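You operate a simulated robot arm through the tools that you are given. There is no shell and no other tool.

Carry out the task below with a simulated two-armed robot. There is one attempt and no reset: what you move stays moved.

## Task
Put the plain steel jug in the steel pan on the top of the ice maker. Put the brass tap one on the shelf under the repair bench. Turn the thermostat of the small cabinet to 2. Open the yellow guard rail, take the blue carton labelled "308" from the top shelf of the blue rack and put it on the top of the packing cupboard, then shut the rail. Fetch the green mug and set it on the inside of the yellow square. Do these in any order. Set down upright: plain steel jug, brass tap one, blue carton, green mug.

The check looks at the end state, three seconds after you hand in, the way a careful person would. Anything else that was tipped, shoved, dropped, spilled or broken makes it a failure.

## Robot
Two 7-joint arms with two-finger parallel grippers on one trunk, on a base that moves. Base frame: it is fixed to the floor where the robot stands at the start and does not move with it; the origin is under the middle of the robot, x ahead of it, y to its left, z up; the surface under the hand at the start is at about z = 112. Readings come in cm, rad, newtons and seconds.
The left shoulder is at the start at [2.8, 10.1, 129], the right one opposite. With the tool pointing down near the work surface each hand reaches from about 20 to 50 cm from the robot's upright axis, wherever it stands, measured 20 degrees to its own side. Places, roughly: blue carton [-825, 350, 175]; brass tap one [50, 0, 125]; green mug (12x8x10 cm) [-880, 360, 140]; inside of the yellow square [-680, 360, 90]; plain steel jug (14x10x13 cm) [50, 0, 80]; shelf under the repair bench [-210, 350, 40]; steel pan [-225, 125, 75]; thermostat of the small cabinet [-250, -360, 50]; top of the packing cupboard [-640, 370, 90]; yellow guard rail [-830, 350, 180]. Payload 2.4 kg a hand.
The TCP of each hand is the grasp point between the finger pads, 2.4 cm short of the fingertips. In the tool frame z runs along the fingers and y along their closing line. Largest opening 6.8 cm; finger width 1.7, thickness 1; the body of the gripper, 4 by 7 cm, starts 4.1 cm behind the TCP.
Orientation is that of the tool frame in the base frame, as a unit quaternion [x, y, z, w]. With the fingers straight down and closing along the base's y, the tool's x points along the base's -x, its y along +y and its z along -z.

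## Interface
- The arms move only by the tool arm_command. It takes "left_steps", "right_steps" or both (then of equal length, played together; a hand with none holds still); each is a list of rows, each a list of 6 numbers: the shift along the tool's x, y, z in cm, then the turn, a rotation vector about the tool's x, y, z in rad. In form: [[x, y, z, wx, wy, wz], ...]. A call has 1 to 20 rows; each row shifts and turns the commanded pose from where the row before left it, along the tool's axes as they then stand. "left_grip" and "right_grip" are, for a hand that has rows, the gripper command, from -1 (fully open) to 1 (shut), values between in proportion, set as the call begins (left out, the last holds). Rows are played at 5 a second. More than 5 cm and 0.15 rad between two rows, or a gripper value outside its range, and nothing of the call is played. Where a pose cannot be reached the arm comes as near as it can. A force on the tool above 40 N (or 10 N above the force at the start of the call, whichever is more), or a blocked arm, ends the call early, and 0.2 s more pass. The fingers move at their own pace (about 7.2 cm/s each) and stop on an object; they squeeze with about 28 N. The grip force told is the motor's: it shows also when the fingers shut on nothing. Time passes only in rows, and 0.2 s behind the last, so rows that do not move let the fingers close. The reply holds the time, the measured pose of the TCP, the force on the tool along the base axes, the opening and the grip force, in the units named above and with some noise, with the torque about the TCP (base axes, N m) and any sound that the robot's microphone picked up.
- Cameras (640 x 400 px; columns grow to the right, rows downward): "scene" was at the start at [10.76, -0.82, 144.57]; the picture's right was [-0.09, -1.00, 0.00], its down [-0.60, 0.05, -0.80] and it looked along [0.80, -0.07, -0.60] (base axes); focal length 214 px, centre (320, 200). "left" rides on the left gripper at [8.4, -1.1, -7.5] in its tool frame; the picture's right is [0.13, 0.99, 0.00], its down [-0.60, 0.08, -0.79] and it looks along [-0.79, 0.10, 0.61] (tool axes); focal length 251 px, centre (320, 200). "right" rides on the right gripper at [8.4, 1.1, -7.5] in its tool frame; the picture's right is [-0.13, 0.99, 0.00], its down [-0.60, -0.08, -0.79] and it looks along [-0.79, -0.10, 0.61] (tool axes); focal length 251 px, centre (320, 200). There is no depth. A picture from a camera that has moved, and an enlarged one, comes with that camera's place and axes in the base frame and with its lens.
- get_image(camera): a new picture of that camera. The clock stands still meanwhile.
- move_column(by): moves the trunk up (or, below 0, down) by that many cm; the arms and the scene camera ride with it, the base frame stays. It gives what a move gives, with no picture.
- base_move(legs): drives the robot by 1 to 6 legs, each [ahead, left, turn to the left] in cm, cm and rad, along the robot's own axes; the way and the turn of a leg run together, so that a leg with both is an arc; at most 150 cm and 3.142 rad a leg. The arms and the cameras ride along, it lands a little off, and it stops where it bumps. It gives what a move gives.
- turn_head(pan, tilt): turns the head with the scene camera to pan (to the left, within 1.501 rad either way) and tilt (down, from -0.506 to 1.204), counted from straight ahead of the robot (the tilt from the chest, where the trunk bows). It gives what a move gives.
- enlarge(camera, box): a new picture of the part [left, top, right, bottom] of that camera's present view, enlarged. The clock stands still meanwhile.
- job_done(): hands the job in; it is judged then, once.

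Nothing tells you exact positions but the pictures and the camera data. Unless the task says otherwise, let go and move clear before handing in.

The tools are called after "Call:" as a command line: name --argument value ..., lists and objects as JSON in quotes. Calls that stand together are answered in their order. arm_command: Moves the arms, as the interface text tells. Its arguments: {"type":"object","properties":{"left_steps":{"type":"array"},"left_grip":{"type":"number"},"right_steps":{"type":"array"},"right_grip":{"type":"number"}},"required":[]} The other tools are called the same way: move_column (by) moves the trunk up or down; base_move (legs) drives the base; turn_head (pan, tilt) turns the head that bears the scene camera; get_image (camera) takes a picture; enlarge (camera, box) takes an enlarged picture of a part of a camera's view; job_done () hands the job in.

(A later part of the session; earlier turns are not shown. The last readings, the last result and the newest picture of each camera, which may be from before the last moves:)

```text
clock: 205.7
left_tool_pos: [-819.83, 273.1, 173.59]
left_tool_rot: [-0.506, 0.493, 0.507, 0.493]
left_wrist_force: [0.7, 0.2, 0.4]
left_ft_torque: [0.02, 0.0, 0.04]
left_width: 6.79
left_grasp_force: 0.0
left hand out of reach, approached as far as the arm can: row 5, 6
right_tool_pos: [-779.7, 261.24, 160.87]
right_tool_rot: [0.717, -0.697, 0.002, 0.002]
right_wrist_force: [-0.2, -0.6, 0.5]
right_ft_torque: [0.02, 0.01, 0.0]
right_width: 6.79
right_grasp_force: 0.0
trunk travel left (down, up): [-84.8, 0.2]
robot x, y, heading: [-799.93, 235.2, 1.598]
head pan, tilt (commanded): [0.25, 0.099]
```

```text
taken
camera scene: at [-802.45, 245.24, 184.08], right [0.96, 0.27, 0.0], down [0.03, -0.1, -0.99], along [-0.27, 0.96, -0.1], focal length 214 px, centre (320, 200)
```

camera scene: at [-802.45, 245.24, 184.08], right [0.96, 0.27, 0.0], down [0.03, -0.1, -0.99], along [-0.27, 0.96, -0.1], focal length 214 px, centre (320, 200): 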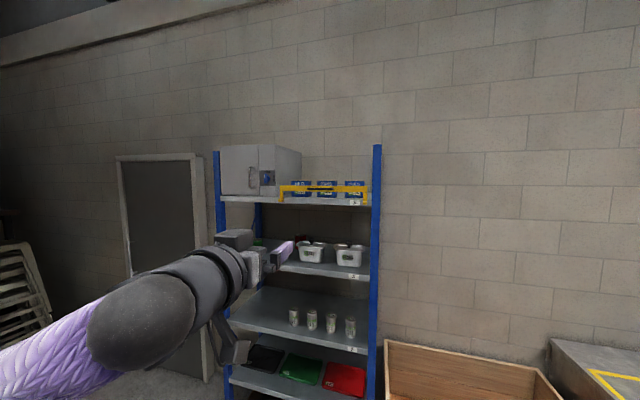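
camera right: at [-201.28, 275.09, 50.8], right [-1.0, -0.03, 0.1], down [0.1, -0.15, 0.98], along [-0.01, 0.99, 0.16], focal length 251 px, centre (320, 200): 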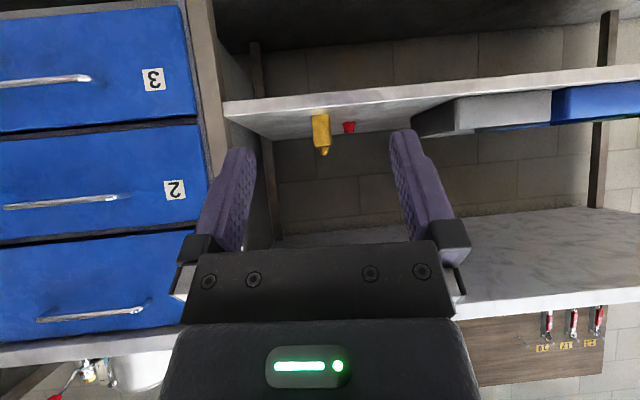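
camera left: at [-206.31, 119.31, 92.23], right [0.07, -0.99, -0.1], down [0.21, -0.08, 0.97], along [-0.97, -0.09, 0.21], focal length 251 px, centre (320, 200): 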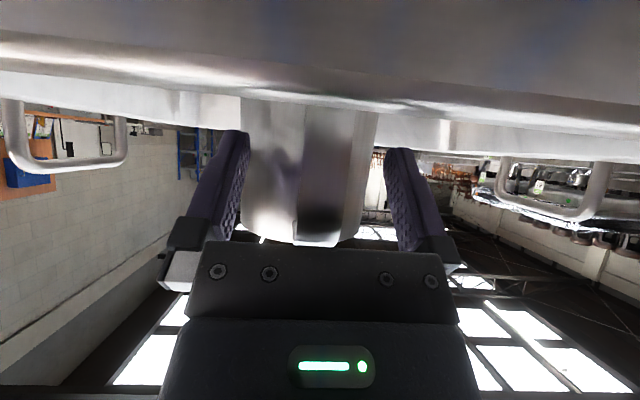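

The reach upward with the tool pointing down ended at about z=173 at 38 cm ahead. I'll test in free air how high it goes nearer to the body.

Call:
arm_command --left_steps '[[0, 0, 0, 0, 0.143, 0], [0, 0, 0, 0, 0.143, 0], [0, 0, 0, 0, 0.143, 0], [0, 0, 0, 0, 0.143, 0], [0, 0, 0, 0, 0.143, 0], [0, 0, 0, 0, 0.143, 0], [0, 0, 0, 0, 0.143, 0], [0, 0, 0, 0, 0.143, 0], [0, 0, 0, 0, 0.143, 0], [0, 0, 0, 0, 0.143, 0], [0, 0, 0, 0, 0.143, 0], [2, -2, 0, 0, 0, 0], [2, -2, 0, 0, 0, 0], [0, -2, -2, 0, 0, 0], [0, -2, -2, 0, 0, 0], [0, 0, -2, 0, 0, 0], [0, 0, -2, 0, 0, 0], [0, 0, 0, 0, 0, 0]]'

```text
clock: 209.5
left_tool_pos: [-811.78, 267.9, 179.01]
left_tool_rot: [0.717, -0.697, -0.001, 0.0]
left_wrist_force: [0.5, -0.7, 0.0]
left_ft_torque: [-0.02, 0.0, 0.0]
left_width: 6.77
left_grasp_force: 0.1
left hand out of reach, approached as far as the arm can: row 16, 17
right_tool_pos: [-779.66, 261.18, 160.88]
right_tool_rot: [0.716, -0.698, 0.002, 0.002]
right_wrist_force: [0.2, -0.6, -0.1]
right_ft_torque: [-0.01, 0.01, 0.02]
right_width: 6.8
right_grasp_force: 0.0
trunk travel left (down, up): [-84.8, 0.2]
robot x, y, heading: [-800.14, 235.56, 1.598]
head pan, tilt (commanded): [0.25, 0.099]
```

Call:
enlarge --camera "scene" --box '[270, 165, 380, 220]'

```text
5.82 times, centred on (325, 192) of scene
camera zoom: at [-802.4, 245.26, 184.08], right [0.96, 0.27, 0.0], down [0.03, -0.1, -0.99], along [-0.27, 0.96, -0.1], focal length 1248 px, centre (291, 244)
```

zoom: 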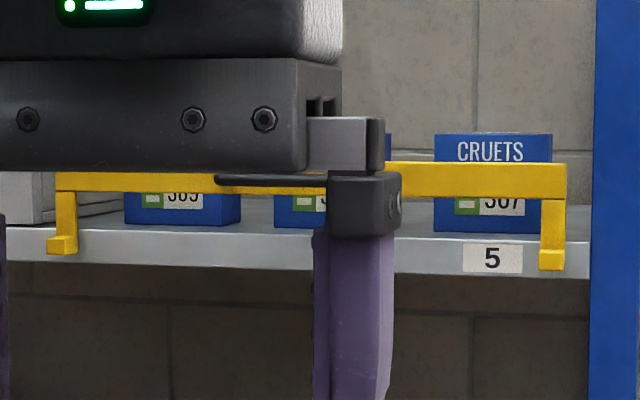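

Call:
arm_command --left_steps '[[0, 3, 4, 0, 0, 0], [0, 3, 4, 0, 0, 0], [0, 3, 4, 0, 0, 0], [0, 3, 4, 0, 0, 0], [0, 0, 4, 0, 0, 0], [0, 0, 0, 0, 0, 0]]'

Call:
enlarge --camera "scene" --box '[270, 165, 380, 220]'

Call:
enlarge --camera "scene" --box '[220, 205, 330, 270]'

```text
clock: 210.9
left_tool_pos: [-824.07, 267.64, 159.16]
left_tool_rot: [0.717, -0.697, 0.0, 0.001]
left_wrist_force: [0.8, -0.5, 0.2]
left_ft_torque: [0.0, -0.01, -0.02]
left_width: 6.79
left_grasp_force: 0.1
right_tool_pos: [-779.77, 260.98, 160.9]
right_tool_rot: [0.716, -0.698, 0.001, 0.002]
right_wrist_force: [-0.5, -0.5, 0.0]
right_ft_torque: [0.0, -0.01, 0.03]
right_width: 6.81
right_grasp_force: 0.0
trunk travel left (down, up): [-84.8, 0.2]
robot x, y, heading: [-799.93, 235.18, 1.596]
head pan, tilt (commanded): [0.25, 0.099]
```

```text
5.82 times, centred on (325, 192) of scene
camera zoom: at [-802.51, 245.21, 184.08], right [0.96, 0.27, 0.0], down [0.03, -0.1, -0.99], along [-0.27, 0.96, -0.1], focal length 1248 px, centre (291, 244)
```

zoom: 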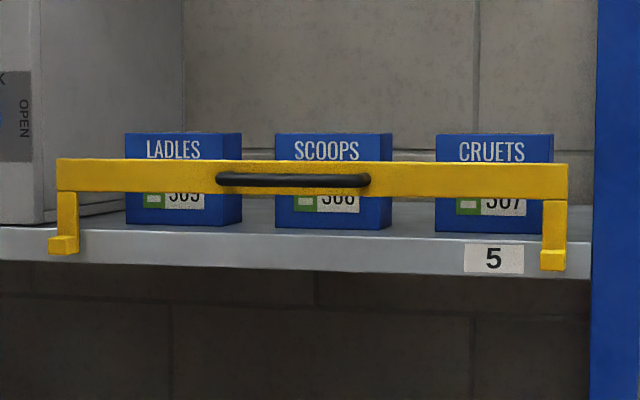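

```text
5.82 times, centred on (275, 238) of scene
camera zoom: at [-802.51, 245.21, 184.08], right [0.96, 0.27, 0.0], down [0.03, -0.1, -0.99], along [-0.27, 0.96, -0.1], focal length 1248 px, centre (582, -18)
```

zoom: 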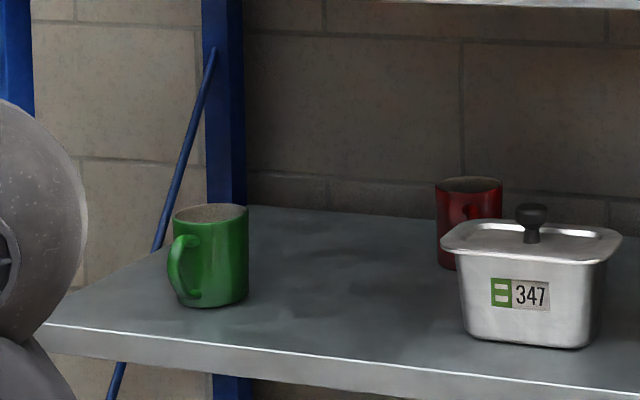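

Carton 308 is about 9.7 × 6 × 8.8 cm, so it must be gripped front-to-back from above; the rail will be opened first. I'll bring the left hand up, pointing forward, and roll it so its fingers close vertically around the rail's handle.

Call:
arm_command --left_steps '[[-1.8, -1, -1.8, 0, -0.143, 0], [-2.04, -1, -1.52, 0, -0.143, 0], [-2.23, -1, -1.22, 0, -0.143, 0], [-2.39, -1, -0.89, 0, -0.143, 0], [-2.49, -1, -0.54, 0, -0.143, 0], [-2.54, -1, -0.18, 0, -0.143, 0], [-2.54, -1, 0.19, 0, -0.143, 0], [-2.49, -1, 0.54, 0, -0.143, 0], [-2.38, -1, 0.89, 0, -0.143, 0], [-2.23, -1, 1.22, 0, -0.143, 0], [-2.03, -1, 1.53, 0, -0.141, 0], [0, 0, 0, 0, 0, 0]]'

Call:
arm_command --left_steps '[[0, 0, 0, 0, 0, 0.143], [0, 0, 0, 0, 0, 0.143], [0, 0, 0, 0, 0, 0.143], [0, 0, 0, 0, 0, 0.143], [0, 0, 0, 0, 0, 0.143], [0, 0, 0, 0, 0, 0.143], [0, 0, 0, 0, 0, 0.143], [0, 0, 0, 0, 0, 0.143], [0, 0, 0, 0, 0, 0.143], [0, 0, 0, 0, 0, 0.143], [0, 0, 0, 0, 0, 0.141], [0, 0, 0, 0, 0, 0]]'

Call:
get_image --camera "scene"

Call:
get_image --camera "left"

```text
clock: 213.5
left_tool_pos: [-813.17, 287.65, 179.05]
left_tool_rot: [-0.507, 0.493, 0.507, 0.493]
left_wrist_force: [-0.2, -0.4, 0.1]
left_ft_torque: [-0.01, -0.02, 0.02]
left_width: 6.79
left_grasp_force: 0.2
right_tool_pos: [-779.82, 261.05, 160.92]
right_tool_rot: [0.717, -0.697, 0.002, 0.001]
right_wrist_force: [0.2, 0.4, -0.3]
right_ft_torque: [-0.01, 0.03, 0.03]
right_width: 6.81
right_grasp_force: 0.0
trunk travel left (down, up): [-84.8, 0.2]
robot x, y, heading: [-799.89, 235.58, 1.595]
head pan, tilt (commanded): [0.25, 0.099]
```

```text
clock: 216.1
left_tool_pos: [-813.27, 287.65, 178.79]
left_tool_rot: [-0.009, 0.708, 0.706, -0.01]
left_wrist_force: [0.3, 0.6, -0.2]
left_ft_torque: [0.0, 0.02, -0.02]
left_width: 6.8
left_grasp_force: 0.2
right_tool_pos: [-779.61, 261.11, 160.82]
right_tool_rot: [0.717, -0.697, 0.002, 0.003]
right_wrist_force: [0.1, 0.3, -0.1]
right_ft_torque: [0.0, 0.0, -0.01]
right_width: 6.81
right_grasp_force: 0.0
trunk travel left (down, up): [-84.8, 0.2]
robot x, y, heading: [-799.69, 235.46, 1.596]
head pan, tilt (commanded): [0.25, 0.099]
```

```text
taken
camera scene: at [-802.45, 245.26, 184.08], right [0.96, 0.27, 0.0], down [0.03, -0.1, -0.99], along [-0.27, 0.96, -0.1], focal length 214 px, centre (320, 200)
```

scene: 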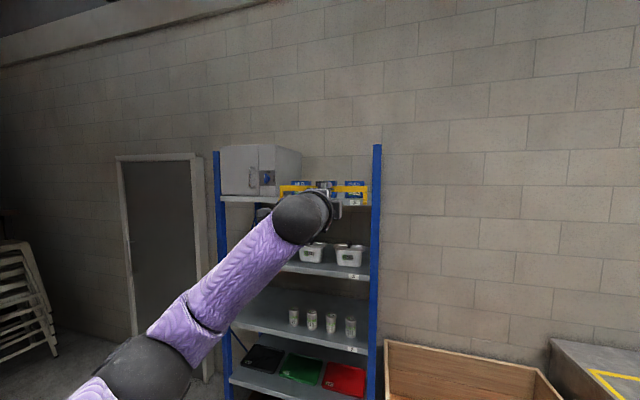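

```text
taken
camera left: at [-821.49, 279.79, 177.72], right [-0.13, 0.0, 0.99], down [0.63, -0.78, 0.08], along [0.77, 0.63, 0.1], focal length 251 px, centre (320, 200)
```

left: 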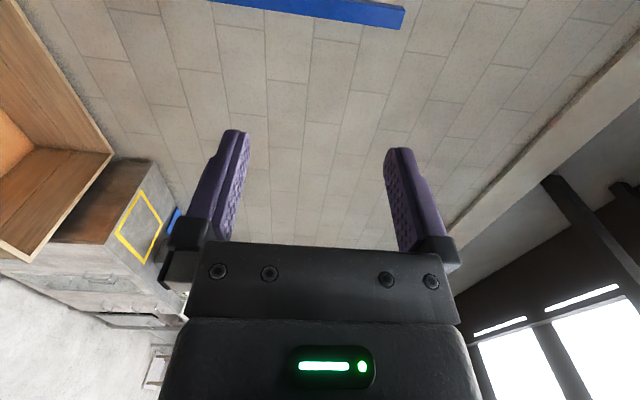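

The left hand holds that pose well. Now I drive toward the rail with the fingers stopping about 9 cm before the handle.

Call:
base_move --legs '[[46, 17.8, -0.026]]'

Call:
get_image --camera "scene"

Call:
get_image --camera "left"

Call:
enlarge --camera "scene" --box '[220, 140, 420, 265]'

```text
clock: 219.0
left_tool_pos: [-830.25, 333.7, 178.77]
left_tool_rot: [-0.002, 0.708, 0.707, -0.001]
left_wrist_force: [0.3, -0.6, 1.4]
left_ft_torque: [0.0, -0.02, 0.01]
left_width: 6.76
left_grasp_force: 0.0
right_tool_pos: [-797.3, 306.64, 160.86]
right_tool_rot: [0.708, -0.706, 0.002, 0.002]
right_wrist_force: [0.6, 0.4, -0.1]
right_ft_torque: [-0.03, 0.0, 0.04]
right_width: 6.8
right_grasp_force: 0.1
trunk travel left (down, up): [-84.8, 0.2]
robot x, y, heading: [-818.05, 281.56, 1.57]
head pan, tilt (commanded): [0.25, 0.099]
```

```text
taken
camera scene: at [-820.52, 291.27, 184.08], right [0.97, 0.25, 0.0], down [0.02, -0.1, -0.99], along [-0.25, 0.96, -0.1], focal length 214 px, centre (320, 200)
```

scene: 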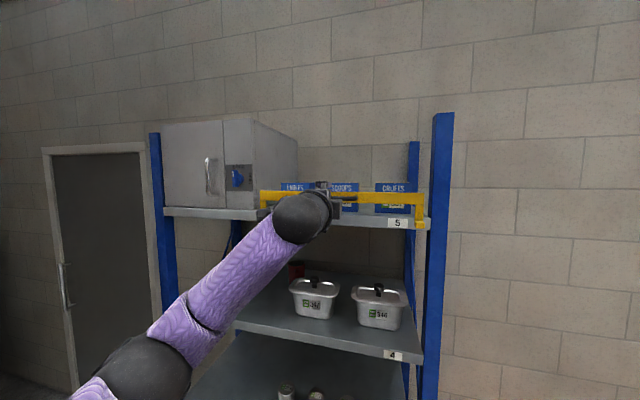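

```text
taken
camera left: at [-838.72, 326.25, 177.7], right [-0.13, 0.0, 0.99], down [0.61, -0.79, 0.08], along [0.78, 0.61, 0.1], focal length 251 px, centre (320, 200)
```

left: 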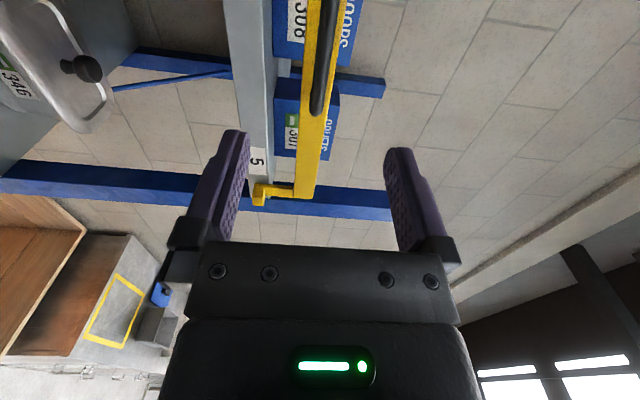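

```text
3.20 times, centred on (320, 202) of scene
camera zoom: at [-820.52, 291.27, 184.08], right [0.97, 0.25, 0.0], down [0.02, -0.1, -0.99], along [-0.25, 0.96, -0.1], focal length 686 px, centre (320, 192)
```

zoom: 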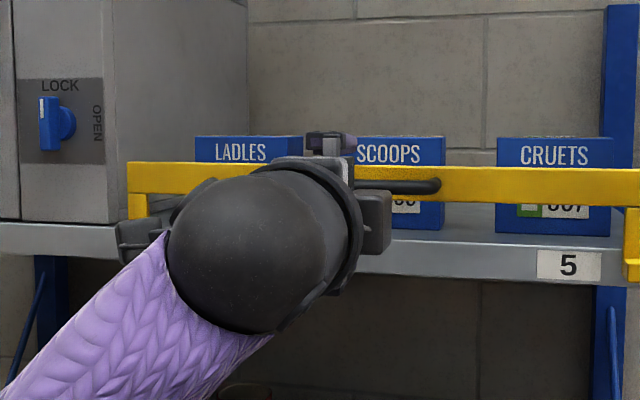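

Handle bar is level with the open fingers (z≈178.9). Moving forward 12 cm to bring the handle between the pads.

Call:
arm_command --left_steps '[[0, 0, 3, 0, 0, 0], [0, 0, 3, 0, 0, 0], [0, 0, 3, 0, 0, 0], [0, 0, 2.5, 0, 0, 0], [0, 0, 0, 0, 0, 0]]'

Call:
get_image --camera "left"

Call:
enlarge --camera "scene" --box '[220, 140, 420, 265]'

```text
clock: 220.2
left_tool_pos: [-830.6, 343.72, 178.05]
left_tool_rot: [0.0, 0.707, 0.707, -0.001]
left_wrist_force: [0.1, -0.1, -0.1]
left_ft_torque: [0.02, -0.01, -0.01]
left_width: 6.8
left_grasp_force: 0.1
left hand out of reach, approached as far as the arm can: row 4
right_tool_pos: [-797.48, 306.57, 160.82]
right_tool_rot: [0.708, -0.706, 0.001, 0.002]
right_wrist_force: [0.2, -0.2, -0.4]
right_ft_torque: [0.01, 0.0, 0.04]
right_width: 6.78
right_grasp_force: 0.0
trunk travel left (down, up): [-84.8, 0.2]
robot x, y, heading: [-818.51, 281.06, 1.571]
head pan, tilt (commanded): [0.25, 0.099]
```

```text
taken
camera left: at [-839.07, 335.99, 176.98], right [-0.13, 0.0, 0.99], down [0.61, -0.79, 0.08], along [0.78, 0.61, 0.1], focal length 251 px, centre (320, 200)
```

left: 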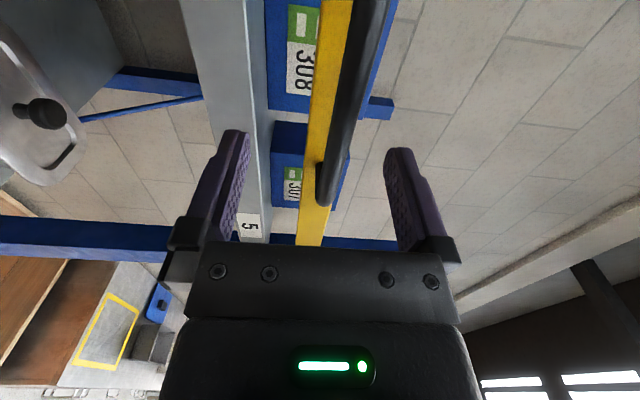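

```text
3.20 times, centred on (320, 202) of scene
camera zoom: at [-820.55, 291.27, 184.08], right [0.97, 0.25, 0.0], down [0.02, -0.1, -0.99], along [-0.25, 0.96, -0.1], focal length 686 px, centre (320, 192)
```

zoom: 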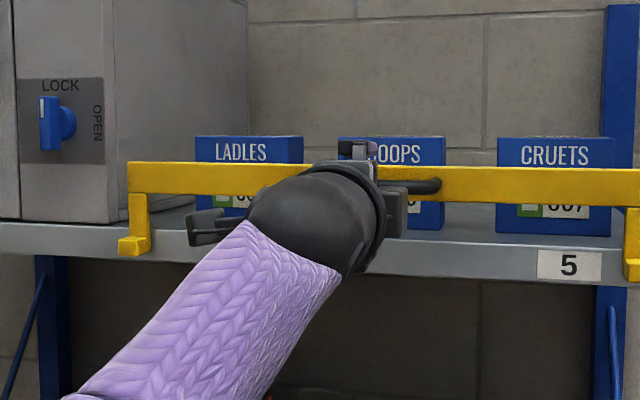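

The arm reached its limit; I'll pull back 4 cm, drive 6 cm nearer, and centre on the handle (z≈179.4).

Call:
arm_command --left_steps '[[0, 0, -2.5, 0, 0, 0], [0, 1, -2.5, 0, 0, 0], [0, 0, 0, 0, 0, 0]]'

Call:
base_move --legs '[[6, 0, 0]]'

Call:
get_image --camera "left"

```text
clock: 221.0
left_tool_pos: [-830.47, 338.82, 179.26]
left_tool_rot: [-0.002, 0.708, 0.706, -0.001]
left_wrist_force: [0.2, -0.6, 0.2]
left_ft_torque: [0.01, -0.03, 0.02]
left_width: 6.82
left_grasp_force: 0.2
right_tool_pos: [-797.42, 306.64, 160.82]
right_tool_rot: [0.709, -0.706, 0.003, 0.002]
right_wrist_force: [-0.4, 0.5, 0.4]
right_ft_torque: [-0.02, 0.03, 0.01]
right_width: 6.81
right_grasp_force: 0.1
trunk travel left (down, up): [-84.8, 0.2]
robot x, y, heading: [-818.07, 281.33, 1.575]
head pan, tilt (commanded): [0.25, 0.099]
```

```text
clock: 221.9
left_tool_pos: [-830.33, 344.44, 179.38]
left_tool_rot: [-0.002, 0.708, 0.706, -0.002]
left_wrist_force: [-0.1, 0.2, 0.1]
left_ft_torque: [0.0, -0.02, 0.03]
left_width: 6.77
left_grasp_force: 0.0
right_tool_pos: [-797.38, 312.43, 160.83]
right_tool_rot: [0.709, -0.705, 0.002, 0.002]
right_wrist_force: [-0.1, -0.1, 0.0]
right_ft_torque: [0.0, -0.02, 0.01]
right_width: 6.81
right_grasp_force: 0.1
trunk travel left (down, up): [-84.8, 0.2]
robot x, y, heading: [-818.46, 287.52, 1.577]
head pan, tilt (commanded): [0.25, 0.099]
```

```text
taken
camera left: at [-838.86, 336.92, 178.17], right [-0.13, 0.0, 0.99], down [0.61, -0.79, 0.08], along [0.78, 0.61, 0.1], focal length 251 px, centre (320, 200)
```

left: 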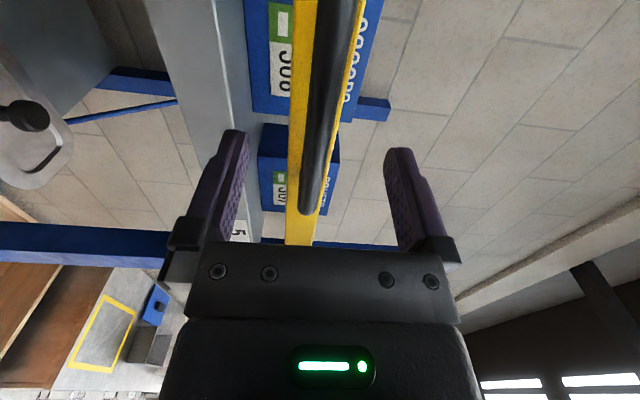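

Call:
arm_command --left_steps '[[0, 0, 0.8, 0, 0, 0], [0, 0, 0.8, 0, 0, 0], [0, 0, 0, 0, 0, 0]]'

Call:
arm_command --left_steps '[[0, 0, 0, 0, 0, 0], [0, 0, 0, 0, 0, 0], [0, 0, 0, 0, 0, 0], [0, 0, 0, 0, 0, 0]]' --left_grip 0.35

Call:
get_image --camera "left"

Call:
enlarge --camera "scene" --box '[220, 140, 420, 265]'

```text
clock: 222.8
left_tool_pos: [-830.67, 346.15, 179.37]
left_tool_rot: [-0.001, 0.707, 0.707, -0.001]
left_wrist_force: [-0.9, -1.0, -0.5]
left_ft_torque: [-0.05, -0.02, 0.0]
left_width: 6.81
left_grasp_force: 0.1
right_tool_pos: [-797.39, 312.51, 160.87]
right_tool_rot: [0.708, -0.706, 0.002, 0.002]
right_wrist_force: [-0.4, 0.8, 1.2]
right_ft_torque: [0.01, -0.06, -0.01]
right_width: 6.79
right_grasp_force: 0.1
trunk travel left (down, up): [-84.8, 0.2]
robot x, y, heading: [-818.17, 287.27, 1.571]
head pan, tilt (commanded): [0.25, 0.099]
```

```text
clock: 223.8
left_tool_pos: [-830.78, 346.1, 179.31]
left_tool_rot: [0.0, 0.707, 0.707, -0.001]
left_wrist_force: [0.6, 0.7, -1.1]
left_ft_torque: [0.02, -0.02, -0.01]
left_width: 2.2
left_grasp_force: 0.0
right_tool_pos: [-797.32, 312.4, 160.89]
right_tool_rot: [0.708, -0.706, 0.0, 0.002]
right_wrist_force: [-0.2, 0.2, 0.3]
right_ft_torque: [0.02, -0.02, -0.03]
right_width: 6.8
right_grasp_force: 0.0
trunk travel left (down, up): [-84.8, 0.2]
robot x, y, heading: [-818.23, 287.13, 1.571]
head pan, tilt (commanded): [0.25, 0.099]
```

```text
taken
camera left: at [-839.0, 338.55, 178.21], right [-0.13, 0.0, 0.99], down [0.61, -0.79, 0.08], along [0.78, 0.61, 0.1], focal length 251 px, centre (320, 200)
```

left: 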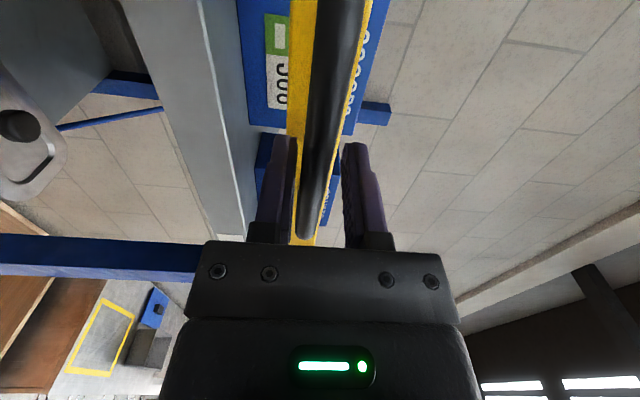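

```text
3.20 times, centred on (320, 202) of scene
camera zoom: at [-820.52, 297.15, 184.08], right [0.97, 0.25, 0.0], down [0.02, -0.1, -0.99], along [-0.25, 0.96, -0.1], focal length 686 px, centre (320, 192)
```

zoom: 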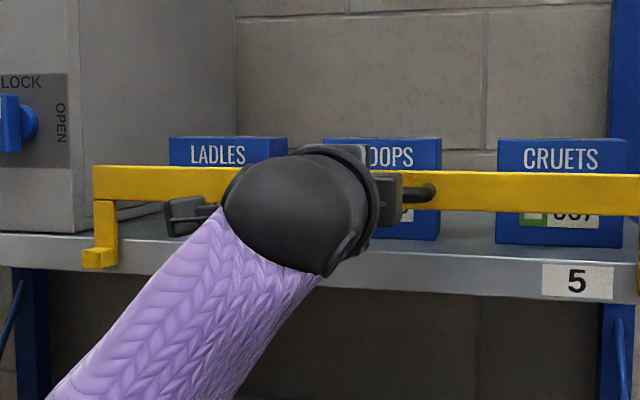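

The handle is caged between the fingers. I'll start pulling it outward and down along an arc, checking forces.

Call:
arm_command --left_steps '[[0, -0.6, -0.85, 0, 0, 0], [0, -0.6, -0.85, 0, 0, 0], [0, 0, 0, 0, 0, 0]]'

Call:
get_image --camera "left"

Call:
enlarge --camera "scene" --box '[220, 140, 420, 265]'

```text
clock: 224.6
left_tool_pos: [-830.58, 344.29, 178.17]
left_tool_rot: [-0.001, 0.707, 0.707, -0.001]
left_wrist_force: [0.0, 1.7, 4.9]
left_ft_torque: [0.02, 0.0, -0.06]
left_width: 2.58
left_grasp_force: 2.1
right_tool_pos: [-797.38, 312.43, 160.83]
right_tool_rot: [0.709, -0.706, 0.002, 0.001]
right_wrist_force: [-0.2, 1.1, 0.1]
right_ft_torque: [0.01, 0.02, 0.01]
right_width: 6.8
right_grasp_force: 0.1
trunk travel left (down, up): [-84.8, 0.2]
robot x, y, heading: [-818.2, 287.45, 1.574]
head pan, tilt (commanded): [0.25, 0.099]
```

```text
taken
camera left: at [-838.99, 336.76, 177.0], right [-0.13, 0.0, 0.99], down [0.61, -0.79, 0.08], along [0.78, 0.61, 0.1], focal length 251 px, centre (320, 200)
```

left: 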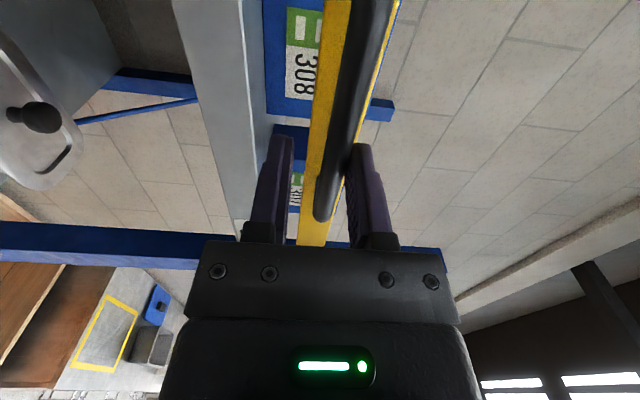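

```text
3.20 times, centred on (320, 202) of scene
camera zoom: at [-820.51, 297.11, 184.09], right [0.97, 0.25, 0.0], down [0.02, -0.1, -1.0], along [-0.25, 0.96, -0.1], focal length 686 px, centre (320, 192)
```

zoom: 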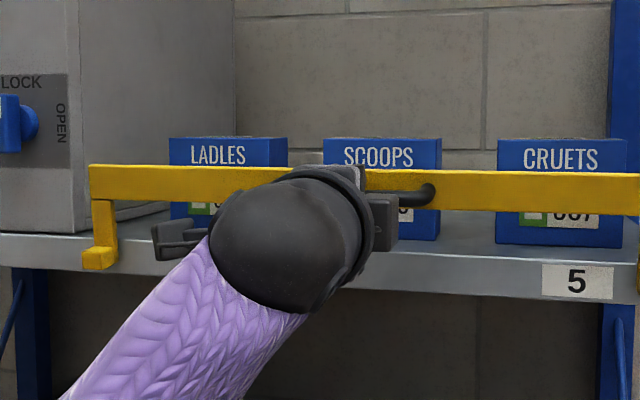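

The rail gave a little, but open fingers can only push it down, not pull it out. I'll close on the handle and pull along the arc.

Call:
arm_command --left_steps '[[0, 0.6, 0.5, 0, 0, 0], [0, 0, 0, 0, 0, 0]]'

Call:
arm_command --left_steps '[[0, 0, 0, 0, 0, 0], [0, 0, 0, 0, 0, 0], [0, 0, 0, 0, 0, 0]]' --left_grip 1

Call:
arm_command --left_steps '[[0, -0.6, -0.8, 0, 0, 0], [0, -0.75, -0.8, 0, 0, 0], [0, 0, 0, 0, 0, 0]]'

Call:
get_image --camera "left"

Call:
enlarge --camera "scene" --box '[220, 140, 420, 265]'

```text
clock: 225.2
left_tool_pos: [-830.55, 344.98, 178.79]
left_tool_rot: [-0.001, 0.707, 0.707, -0.002]
left_wrist_force: [0.1, 0.2, 0.4]
left_ft_torque: [0.02, -0.01, -0.01]
left_width: 2.19
left_grasp_force: 0.1
right_tool_pos: [-797.3, 312.46, 160.81]
right_tool_rot: [0.708, -0.706, 0.002, 0.003]
right_wrist_force: [-0.7, -0.5, -0.1]
right_ft_torque: [0.01, 0.0, -0.02]
right_width: 6.79
right_grasp_force: 0.2
trunk travel left (down, up): [-84.8, 0.2]
robot x, y, heading: [-818.0, 287.49, 1.577]
head pan, tilt (commanded): [0.25, 0.099]
```

```text
clock: 225.9
left_tool_pos: [-830.61, 344.59, 178.86]
left_tool_rot: [-0.001, 0.706, 0.708, -0.001]
left_wrist_force: [-1.4, -0.8, 15.9]
left_ft_torque: [0.37, 0.0, -0.09]
left_width: 1.18
left_grasp_force: 32.3
right_tool_pos: [-797.42, 312.23, 160.95]
right_tool_rot: [0.708, -0.706, 0.002, 0.001]
right_wrist_force: [-0.5, -0.2, -0.9]
right_ft_torque: [-0.01, -0.01, 0.01]
right_width: 6.8
right_grasp_force: 0.0
trunk travel left (down, up): [-84.8, 0.2]
robot x, y, heading: [-818.56, 287.42, 1.576]
head pan, tilt (commanded): [0.25, 0.099]
```

```text
clock: 226.8
left_tool_pos: [-830.62, 342.48, 177.62]
left_tool_rot: [-0.002, 0.705, 0.709, 0.0]
left_wrist_force: [-3.1, -16.2, 18.0]
left_ft_torque: [0.32, 0.15, 0.01]
left_width: 1.18
left_grasp_force: 32.4
right_tool_pos: [-797.55, 311.7, 161.04]
right_tool_rot: [0.708, -0.706, 0.0, 0.0]
right_wrist_force: [-0.2, 0.9, 0.3]
right_ft_torque: [0.04, 0.0, 0.03]
right_width: 6.83
right_grasp_force: 0.0
trunk travel left (down, up): [-84.8, 0.2]
robot x, y, heading: [-818.42, 287.38, 1.576]
head pan, tilt (commanded): [0.25, 0.099]
```

```text
taken
camera left: at [-839.0, 334.83, 176.39], right [-0.13, -0.01, 0.99], down [0.61, -0.79, 0.08], along [0.78, 0.61, 0.11], focal length 251 px, centre (320, 200)
```

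left: 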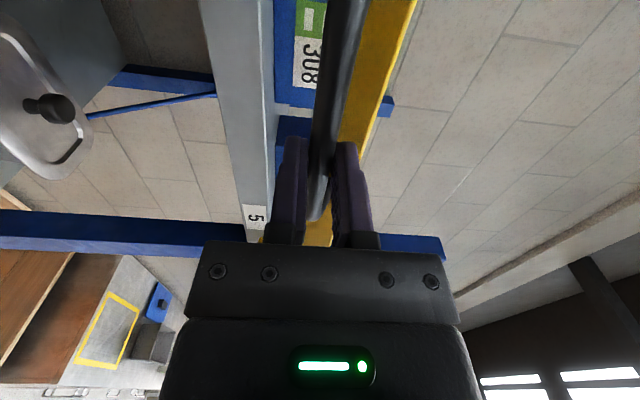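

```text
3.20 times, centred on (320, 202) of scene
camera zoom: at [-820.59, 296.21, 184.13], right [0.97, 0.25, 0.0], down [0.03, -0.09, -1.0], along [-0.25, 0.96, -0.09], focal length 686 px, centre (320, 192)
```

zoom: 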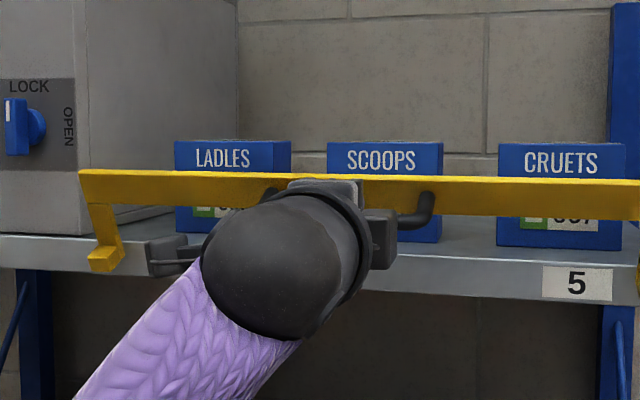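

The rail is swinging out (its arms now lean toward me). I'll loosen to a cage again and push the handle down the rest of the way.

Call:
arm_command --left_steps '[[0, 0, 0, 0, 0, 0], [0, 0, 0, 0, 0, 0]]' --left_grip 0.35

Call:
get_image --camera "left"

Call:
enlarge --camera "scene" --box '[220, 140, 420, 265]'

```text
clock: 227.3
left_tool_pos: [-830.48, 343.27, 177.18]
left_tool_rot: [-0.002, 0.708, 0.706, -0.001]
left_wrist_force: [0.3, -2.8, 0.0]
left_ft_torque: [0.03, 0.03, 0.01]
left_width: 2.2
left_grasp_force: 0.1
right_tool_pos: [-797.29, 312.4, 160.8]
right_tool_rot: [0.708, -0.706, 0.001, 0.002]
right_wrist_force: [0.4, -0.3, -0.4]
right_ft_torque: [-0.02, 0.01, 0.0]
right_width: 6.78
right_grasp_force: 0.2
trunk travel left (down, up): [-84.8, 0.2]
robot x, y, heading: [-818.59, 287.31, 1.572]
head pan, tilt (commanded): [0.25, 0.099]
```

```text
taken
camera left: at [-838.9, 335.69, 176.08], right [-0.13, 0.0, 0.99], down [0.61, -0.79, 0.08], along [0.78, 0.61, 0.1], focal length 251 px, centre (320, 200)
```

left: 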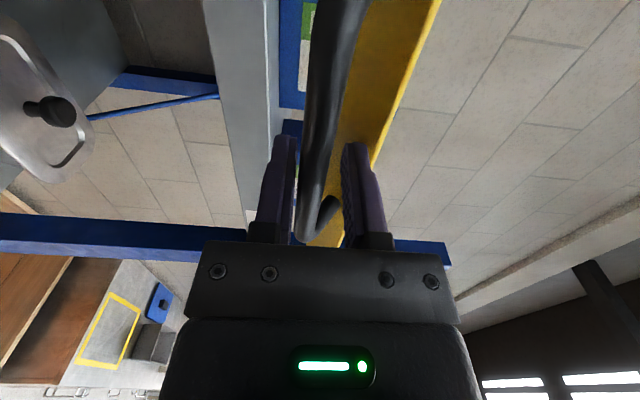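

```text
3.20 times, centred on (320, 202) of scene
camera zoom: at [-820.52, 297.06, 184.08], right [0.97, 0.25, 0.0], down [0.02, -0.1, -1.0], along [-0.25, 0.96, -0.1], focal length 686 px, centre (320, 192)
```

zoom: 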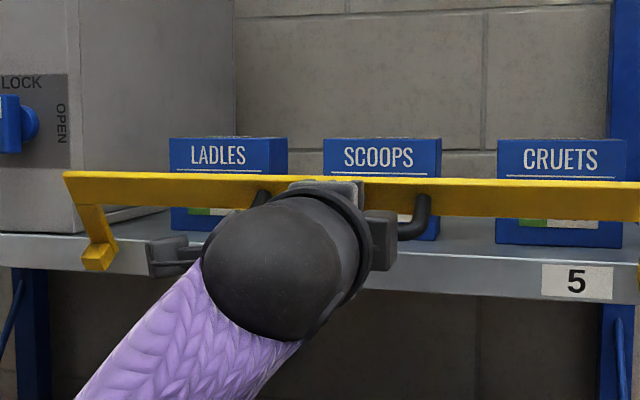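

The rail now wants to fall open by itself and leans on the hand. I'll ease the hand out and down so that it follows gently.

Call:
arm_command --left_steps '[[0, -0.5, -1.0, 0, 0, 0], [0, -0.8, -1.0, 0, 0, 0], [0, -1.0, -0.7, 0, 0, 0], [0, 0, 0, 0, 0, 0]]'

Call:
get_image --camera "left"

Call:
enlarge --camera "scene" --box '[220, 140, 420, 265]'

```text
clock: 228.3
left_tool_pos: [-830.5, 340.64, 174.95]
left_tool_rot: [-0.002, 0.708, 0.707, -0.001]
left_wrist_force: [-0.1, 1.3, -3.5]
left_ft_torque: [-0.05, 0.04, 0.01]
left_width: 2.5
left_grasp_force: 1.5
right_tool_pos: [-797.35, 312.7, 160.96]
right_tool_rot: [0.709, -0.705, 0.001, 0.002]
right_wrist_force: [-0.2, 1.0, -0.3]
right_ft_torque: [-0.01, 0.0, -0.05]
right_width: 6.79
right_grasp_force: 0.0
trunk travel left (down, up): [-84.8, 0.2]
robot x, y, heading: [-818.36, 287.42, 1.572]
head pan, tilt (commanded): [0.25, 0.099]
```

```text
taken
camera left: at [-838.85, 333.04, 173.83], right [-0.13, 0.0, 0.99], down [0.61, -0.79, 0.08], along [0.78, 0.61, 0.1], focal length 251 px, centre (320, 200)
```

left: 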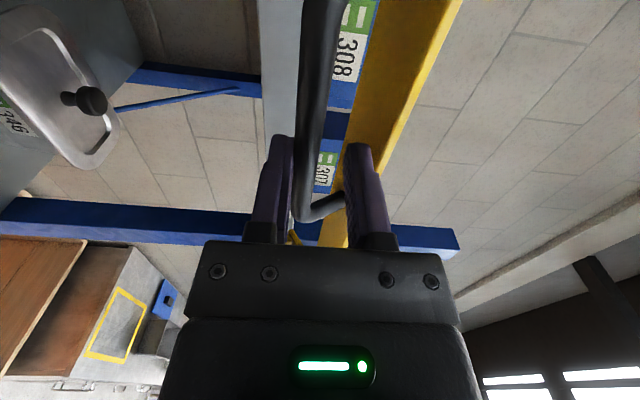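

```text
3.20 times, centred on (320, 202) of scene
camera zoom: at [-820.52, 297.24, 184.07], right [0.97, 0.25, 0.0], down [0.02, -0.1, -0.99], along [-0.25, 0.96, -0.1], focal length 686 px, centre (320, 192)
```

zoom: 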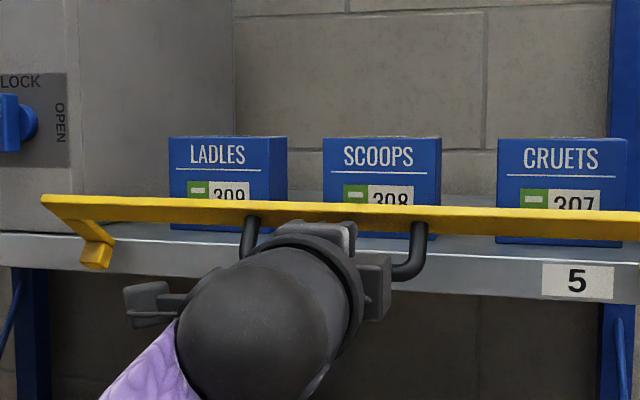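

It's following well. I'll continue lowering it.

Call:
arm_command --left_steps '[[0, -0.9, -0.4, 0, 0, 0], [0, -0.9, -0.2, 0, 0, 0], [0, -0.9, 0, 0, 0, 0], [0, 0, 0, 0, 0, 0]]'

Call:
get_image --camera "left"

Call:
enlarge --camera "scene" --box '[220, 140, 420, 265]'

```text
clock: 229.3
left_tool_pos: [-830.4, 340.03, 172.35]
left_tool_rot: [-0.001, 0.708, 0.707, -0.001]
left_wrist_force: [-1.3, 1.6, -4.4]
left_ft_torque: [-0.04, 0.0, 0.05]
left_width: 2.47
left_grasp_force: 1.6
right_tool_pos: [-797.32, 312.53, 160.83]
right_tool_rot: [0.708, -0.706, 0.002, 0.003]
right_wrist_force: [-0.6, -0.5, -0.7]
right_ft_torque: [0.03, -0.02, 0.0]
right_width: 6.8
right_grasp_force: 0.1
trunk travel left (down, up): [-84.8, 0.2]
robot x, y, heading: [-818.54, 287.45, 1.573]
head pan, tilt (commanded): [0.25, 0.099]
```

```text
taken
camera left: at [-838.85, 332.42, 171.18], right [-0.13, 0.0, 0.99], down [0.61, -0.79, 0.08], along [0.78, 0.61, 0.1], focal length 251 px, centre (320, 200)
```

left: 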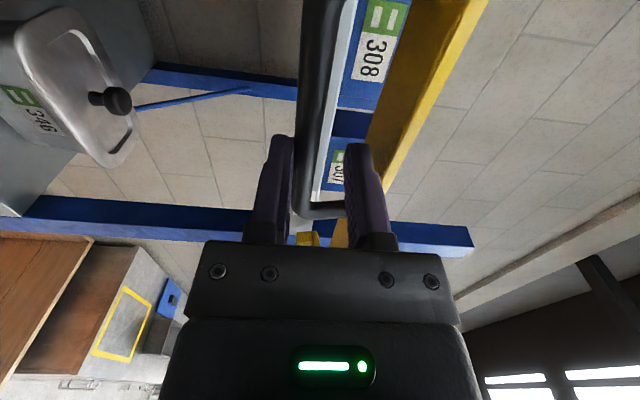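

```text
3.20 times, centred on (320, 202) of scene
camera zoom: at [-820.52, 297.24, 184.07], right [0.97, 0.25, 0.0], down [0.02, -0.1, -0.99], along [-0.25, 0.96, -0.1], focal length 686 px, centre (320, 192)
```

zoom: 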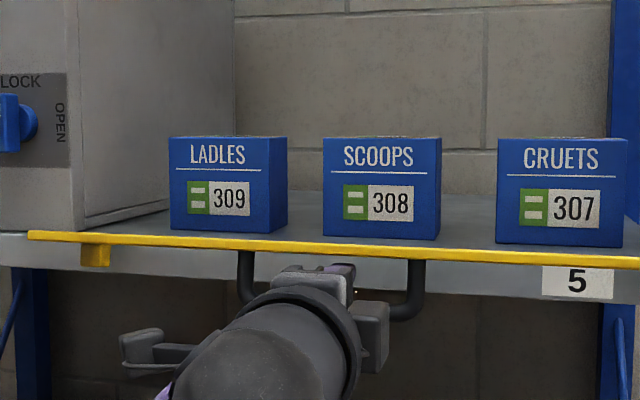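

Call:
arm_command --left_steps '[[0, -0.8, 0.1, 0, 0, 0], [0, -0.8, 0.2, 0, 0, 0], [0, -0.8, 0.3, 0, 0, 0], [0, 0, 0, 0, 0, 0]]'

Call:
get_image --camera "left"

Call:
enlarge --camera "scene" --box '[220, 140, 420, 265]'

```text
clock: 230.3
left_tool_pos: [-830.4, 340.71, 169.9]
left_tool_rot: [-0.002, 0.708, 0.706, -0.001]
left_wrist_force: [-0.5, -3.4, -8.0]
left_ft_torque: [-0.21, 0.06, -0.03]
left_width: 2.4
left_grasp_force: 4.2
right_tool_pos: [-797.38, 312.59, 160.89]
right_tool_rot: [0.708, -0.706, 0.002, 0.002]
right_wrist_force: [0.3, -0.1, -0.3]
right_ft_torque: [-0.02, 0.0, -0.02]
right_width: 6.82
right_grasp_force: 0.1
trunk travel left (down, up): [-84.8, 0.2]
robot x, y, heading: [-818.07, 287.23, 1.572]
head pan, tilt (commanded): [0.25, 0.099]
```

```text
taken
camera left: at [-838.89, 333.06, 168.76], right [-0.13, 0.0, 0.99], down [0.61, -0.79, 0.08], along [0.78, 0.61, 0.1], focal length 251 px, centre (320, 200)
```

left: 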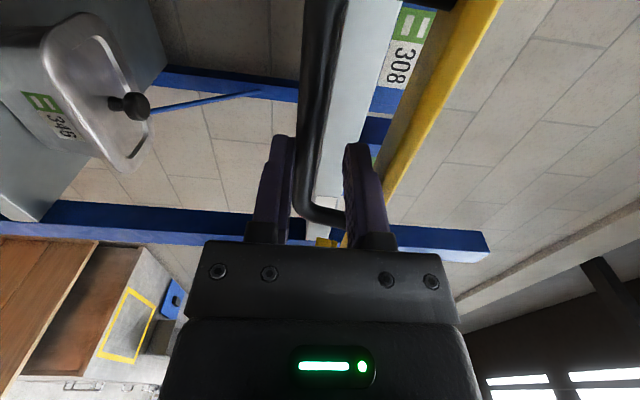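

```text
3.20 times, centred on (320, 202) of scene
camera zoom: at [-820.54, 297.21, 184.07], right [0.97, 0.25, 0.0], down [0.02, -0.1, -0.99], along [-0.25, 0.96, -0.1], focal length 686 px, centre (320, 192)
```

zoom: 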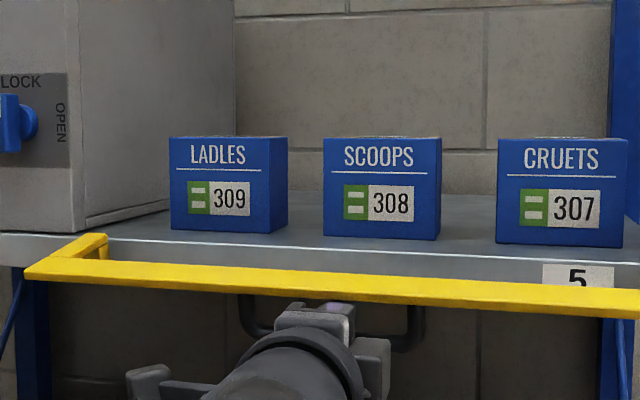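

Call:
arm_command --left_steps '[[0, -0.8, -0.3, 0, 0, 0], [0, -0.8, -0.3, 0, 0, 0], [0, -0.8, -0.3, 0, 0, 0], [0, 0, 0, 0, 0, 0]]'

Call:
get_image --camera "left"

Call:
enlarge --camera "scene" --box '[220, 140, 420, 265]'

```text
clock: 231.3
left_tool_pos: [-830.3, 339.88, 167.47]
left_tool_rot: [-0.001, 0.708, 0.706, -0.002]
left_wrist_force: [0.5, 2.3, -3.0]
left_ft_torque: [-0.07, 0.03, 0.03]
left_width: 1.98
left_grasp_force: 0.0
right_tool_pos: [-797.51, 312.65, 160.85]
right_tool_rot: [0.709, -0.706, 0.003, 0.003]
right_wrist_force: [0.1, -0.3, -0.2]
right_ft_torque: [0.0, 0.03, -0.01]
right_width: 6.79
right_grasp_force: 0.1
trunk travel left (down, up): [-84.8, 0.2]
robot x, y, heading: [-818.18, 287.47, 1.572]
head pan, tilt (commanded): [0.25, 0.099]
```

```text
taken
camera left: at [-838.84, 332.18, 166.39], right [-0.13, 0.0, 0.99], down [0.61, -0.79, 0.08], along [0.78, 0.61, 0.1], focal length 251 px, centre (320, 200)
```

left: 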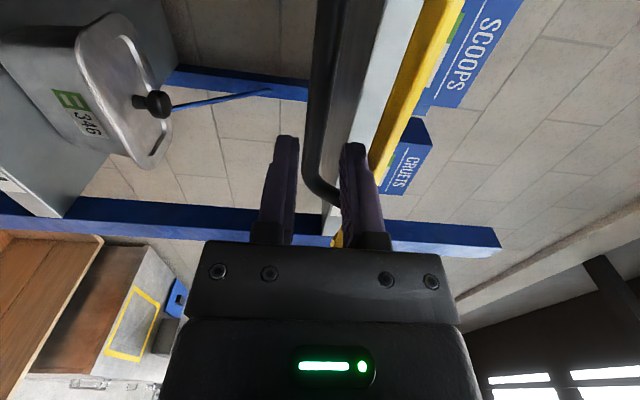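

```text
3.20 times, centred on (320, 202) of scene
camera zoom: at [-820.51, 297.27, 184.07], right [0.97, 0.25, 0.0], down [0.02, -0.1, -0.99], along [-0.25, 0.96, -0.1], focal length 686 px, centre (320, 192)
```

zoom: 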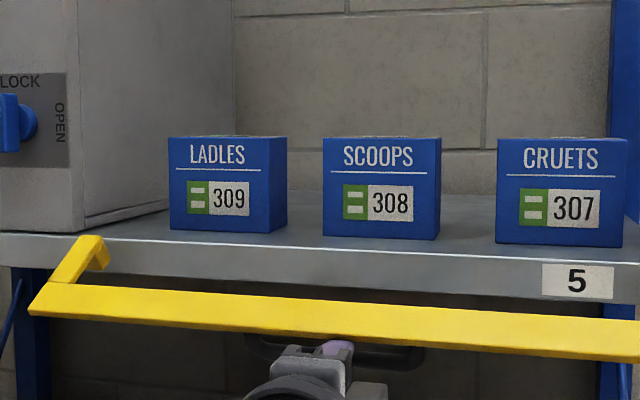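

The rail hangs well below the shelf edge now. I'll slide the fingers straight out.

Call:
arm_command --left_steps '[[0, 0, -1, 0, 0, 0], [0, 0, -1.5, 0, 0, 0], [0, 0, -2, 0, 0, 0], [0, 0, -3, 0, 0, 0], [0, 0, -3, 0, 0, 0], [0, 0, 0, 0, 0, 0]]'

Call:
get_image --camera "left"

Call:
get_image --camera "scene"

```text
clock: 232.8
left_tool_pos: [-830.44, 329.35, 167.5]
left_tool_rot: [0.0, 0.708, 0.706, -0.001]
left_wrist_force: [0.4, -0.2, 0.2]
left_ft_torque: [0.0, -0.02, 0.04]
left_width: 2.23
left_grasp_force: 0.1
right_tool_pos: [-797.37, 312.47, 160.89]
right_tool_rot: [0.709, -0.706, 0.001, 0.003]
right_wrist_force: [0.3, -0.9, 0.1]
right_ft_torque: [0.02, 0.01, 0.02]
right_width: 6.78
right_grasp_force: 0.1
trunk travel left (down, up): [-84.8, 0.2]
robot x, y, heading: [-818.36, 287.11, 1.573]
head pan, tilt (commanded): [0.25, 0.099]
```

```text
taken
camera left: at [-838.81, 321.72, 166.42], right [-0.13, 0.0, 0.99], down [0.61, -0.79, 0.08], along [0.78, 0.61, 0.1], focal length 251 px, centre (320, 200)
```

left: 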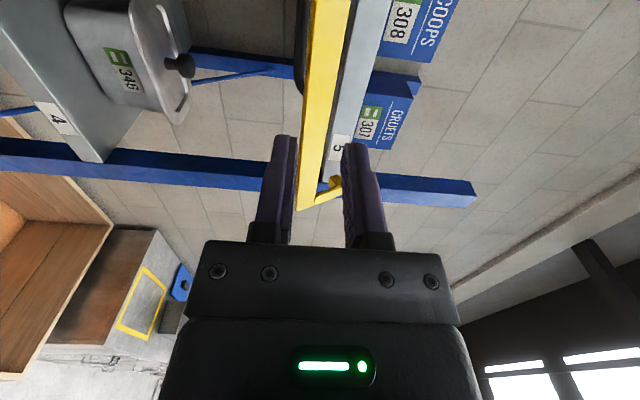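

```text
taken
camera scene: at [-820.51, 297.2, 184.08], right [0.97, 0.25, 0.0], down [0.02, -0.1, -0.99], along [-0.25, 0.96, -0.1], focal length 214 px, centre (320, 200)
```

scene: 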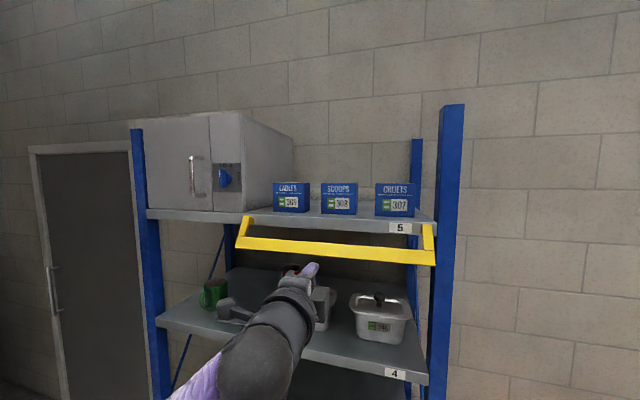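

The rail is open and hangs below the shelf edge. Now I'll fold the left arm away and back off, then turn diagonally so the right hand can come straight down on carton 308.

Call:
base_move --legs '[[-15, 0, 0]]'

Call:
arm_command --left_steps '[[0, 0, 0, 0, 0, -0.143], [0, 0, 0, 0, 0, -0.143], [0, 0, 0, 0, 0, -0.143], [0, 0, 0, 0, 0, -0.143], [0, 0, 0, 0, 0, -0.143], [0, 0, 0, 0, 0, -0.143], [0, 0, 0, 0, 0, -0.143], [0, 0, 0, 0, 0, -0.143], [0, 0, 0, 0, 0, -0.143], [0, 0, 0, 0, 0, -0.143], [0, 0, 0, 0, 0, -0.141], [0, 0, 0, 0, 0, 0]]' --left_grip -1

Call:
arm_command --left_steps '[[1.2, 0.7, -1.0, 0, 0.143, 0], [1.33, 0.7, -0.82, 0, 0.143, 0], [1.43, 0.7, -0.62, 0, 0.143, 0], [1.51, 0.7, -0.41, 0, 0.143, 0], [1.55, 0.7, -0.19, 0, 0.143, 0], [1.56, 0.7, 0.03, 0, 0.143, 0], [1.54, 0.7, 0.25, 0, 0.143, 0], [1.49, 0.7, 0.47, 0, 0.143, 0], [1.41, 0.7, 0.68, 0, 0.143, 0], [1.3, 0.7, 0.87, 0, 0.143, 0], [1.16, 0.7, 1.05, 0, 0.141, 0], [2, 0, 0, 0, 0, 0], [2, 0, 0, 0, 0, 0], [2, 0, 0, 0, 0, 0], [0, 0, 0, 0, 0, 0]]'

Call:
get_image --camera "scene"

```text
clock: 234.1
left_tool_pos: [-830.42, 314.31, 167.62]
left_tool_rot: [-0.002, 0.708, 0.706, -0.002]
left_wrist_force: [0.8, -0.5, -0.4]
left_ft_torque: [-0.01, 0.0, 0.02]
left_width: 2.2
left_grasp_force: 0.1
right_tool_pos: [-797.39, 297.64, 160.78]
right_tool_rot: [0.709, -0.705, 0.002, 0.003]
right_wrist_force: [-0.4, -0.9, -0.3]
right_ft_torque: [0.01, 0.01, 0.0]
right_width: 6.8
right_grasp_force: 0.0
trunk travel left (down, up): [-84.8, 0.2]
robot x, y, heading: [-818.31, 272.26, 1.574]
head pan, tilt (commanded): [0.25, 0.099]
```

```text
clock: 236.7
left_tool_pos: [-830.41, 314.34, 167.54]
left_tool_rot: [0.502, -0.499, -0.5, -0.499]
left_wrist_force: [-0.7, 0.3, -0.5]
left_ft_torque: [0.01, 0.02, -0.03]
left_width: 6.78
left_grasp_force: 0.0
right_tool_pos: [-797.36, 297.57, 160.85]
right_tool_rot: [0.709, -0.705, 0.002, 0.001]
right_wrist_force: [0.6, 0.2, -0.2]
right_ft_torque: [0.0, 0.0, 0.0]
right_width: 6.77
right_grasp_force: 0.1
trunk travel left (down, up): [-84.8, 0.2]
robot x, y, heading: [-818.57, 272.45, 1.575]
head pan, tilt (commanded): [0.25, 0.099]
```

```text
clock: 239.9
left_tool_pos: [-842.51, 309.15, 147.08]
left_tool_rot: [0.709, -0.705, 0.0, 0.0]
left_wrist_force: [0.0, 0.3, 0.1]
left_ft_torque: [0.0, -0.01, -0.02]
left_width: 6.8
left_grasp_force: 0.1
left hand out of reach, approached as far as the arm can: row 4, 5, 6, 7, 8, 9, 10, 12, 13, 14
right_tool_pos: [-797.39, 297.72, 160.81]
right_tool_rot: [0.709, -0.705, 0.002, 0.002]
right_wrist_force: [0.4, 0.1, 0.0]
right_ft_torque: [0.0, -0.02, -0.01]
right_width: 6.79
right_grasp_force: 0.0
trunk travel left (down, up): [-84.8, 0.2]
robot x, y, heading: [-818.28, 272.25, 1.577]
head pan, tilt (commanded): [0.25, 0.099]
```

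```text
taken
camera scene: at [-820.46, 282.23, 184.08], right [0.97, 0.25, 0.0], down [0.02, -0.1, -0.99], along [-0.25, 0.96, -0.1], focal length 214 px, centre (320, 200)
```

scene: 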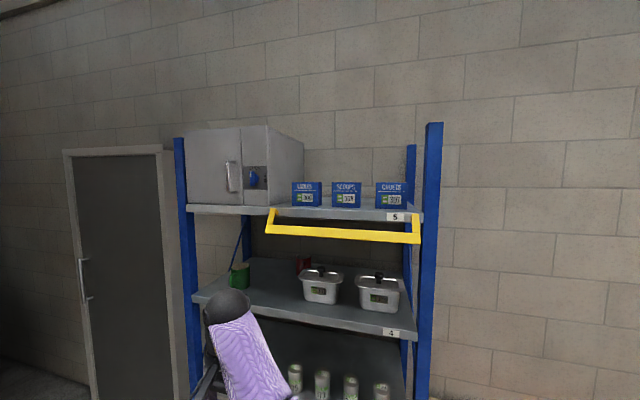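

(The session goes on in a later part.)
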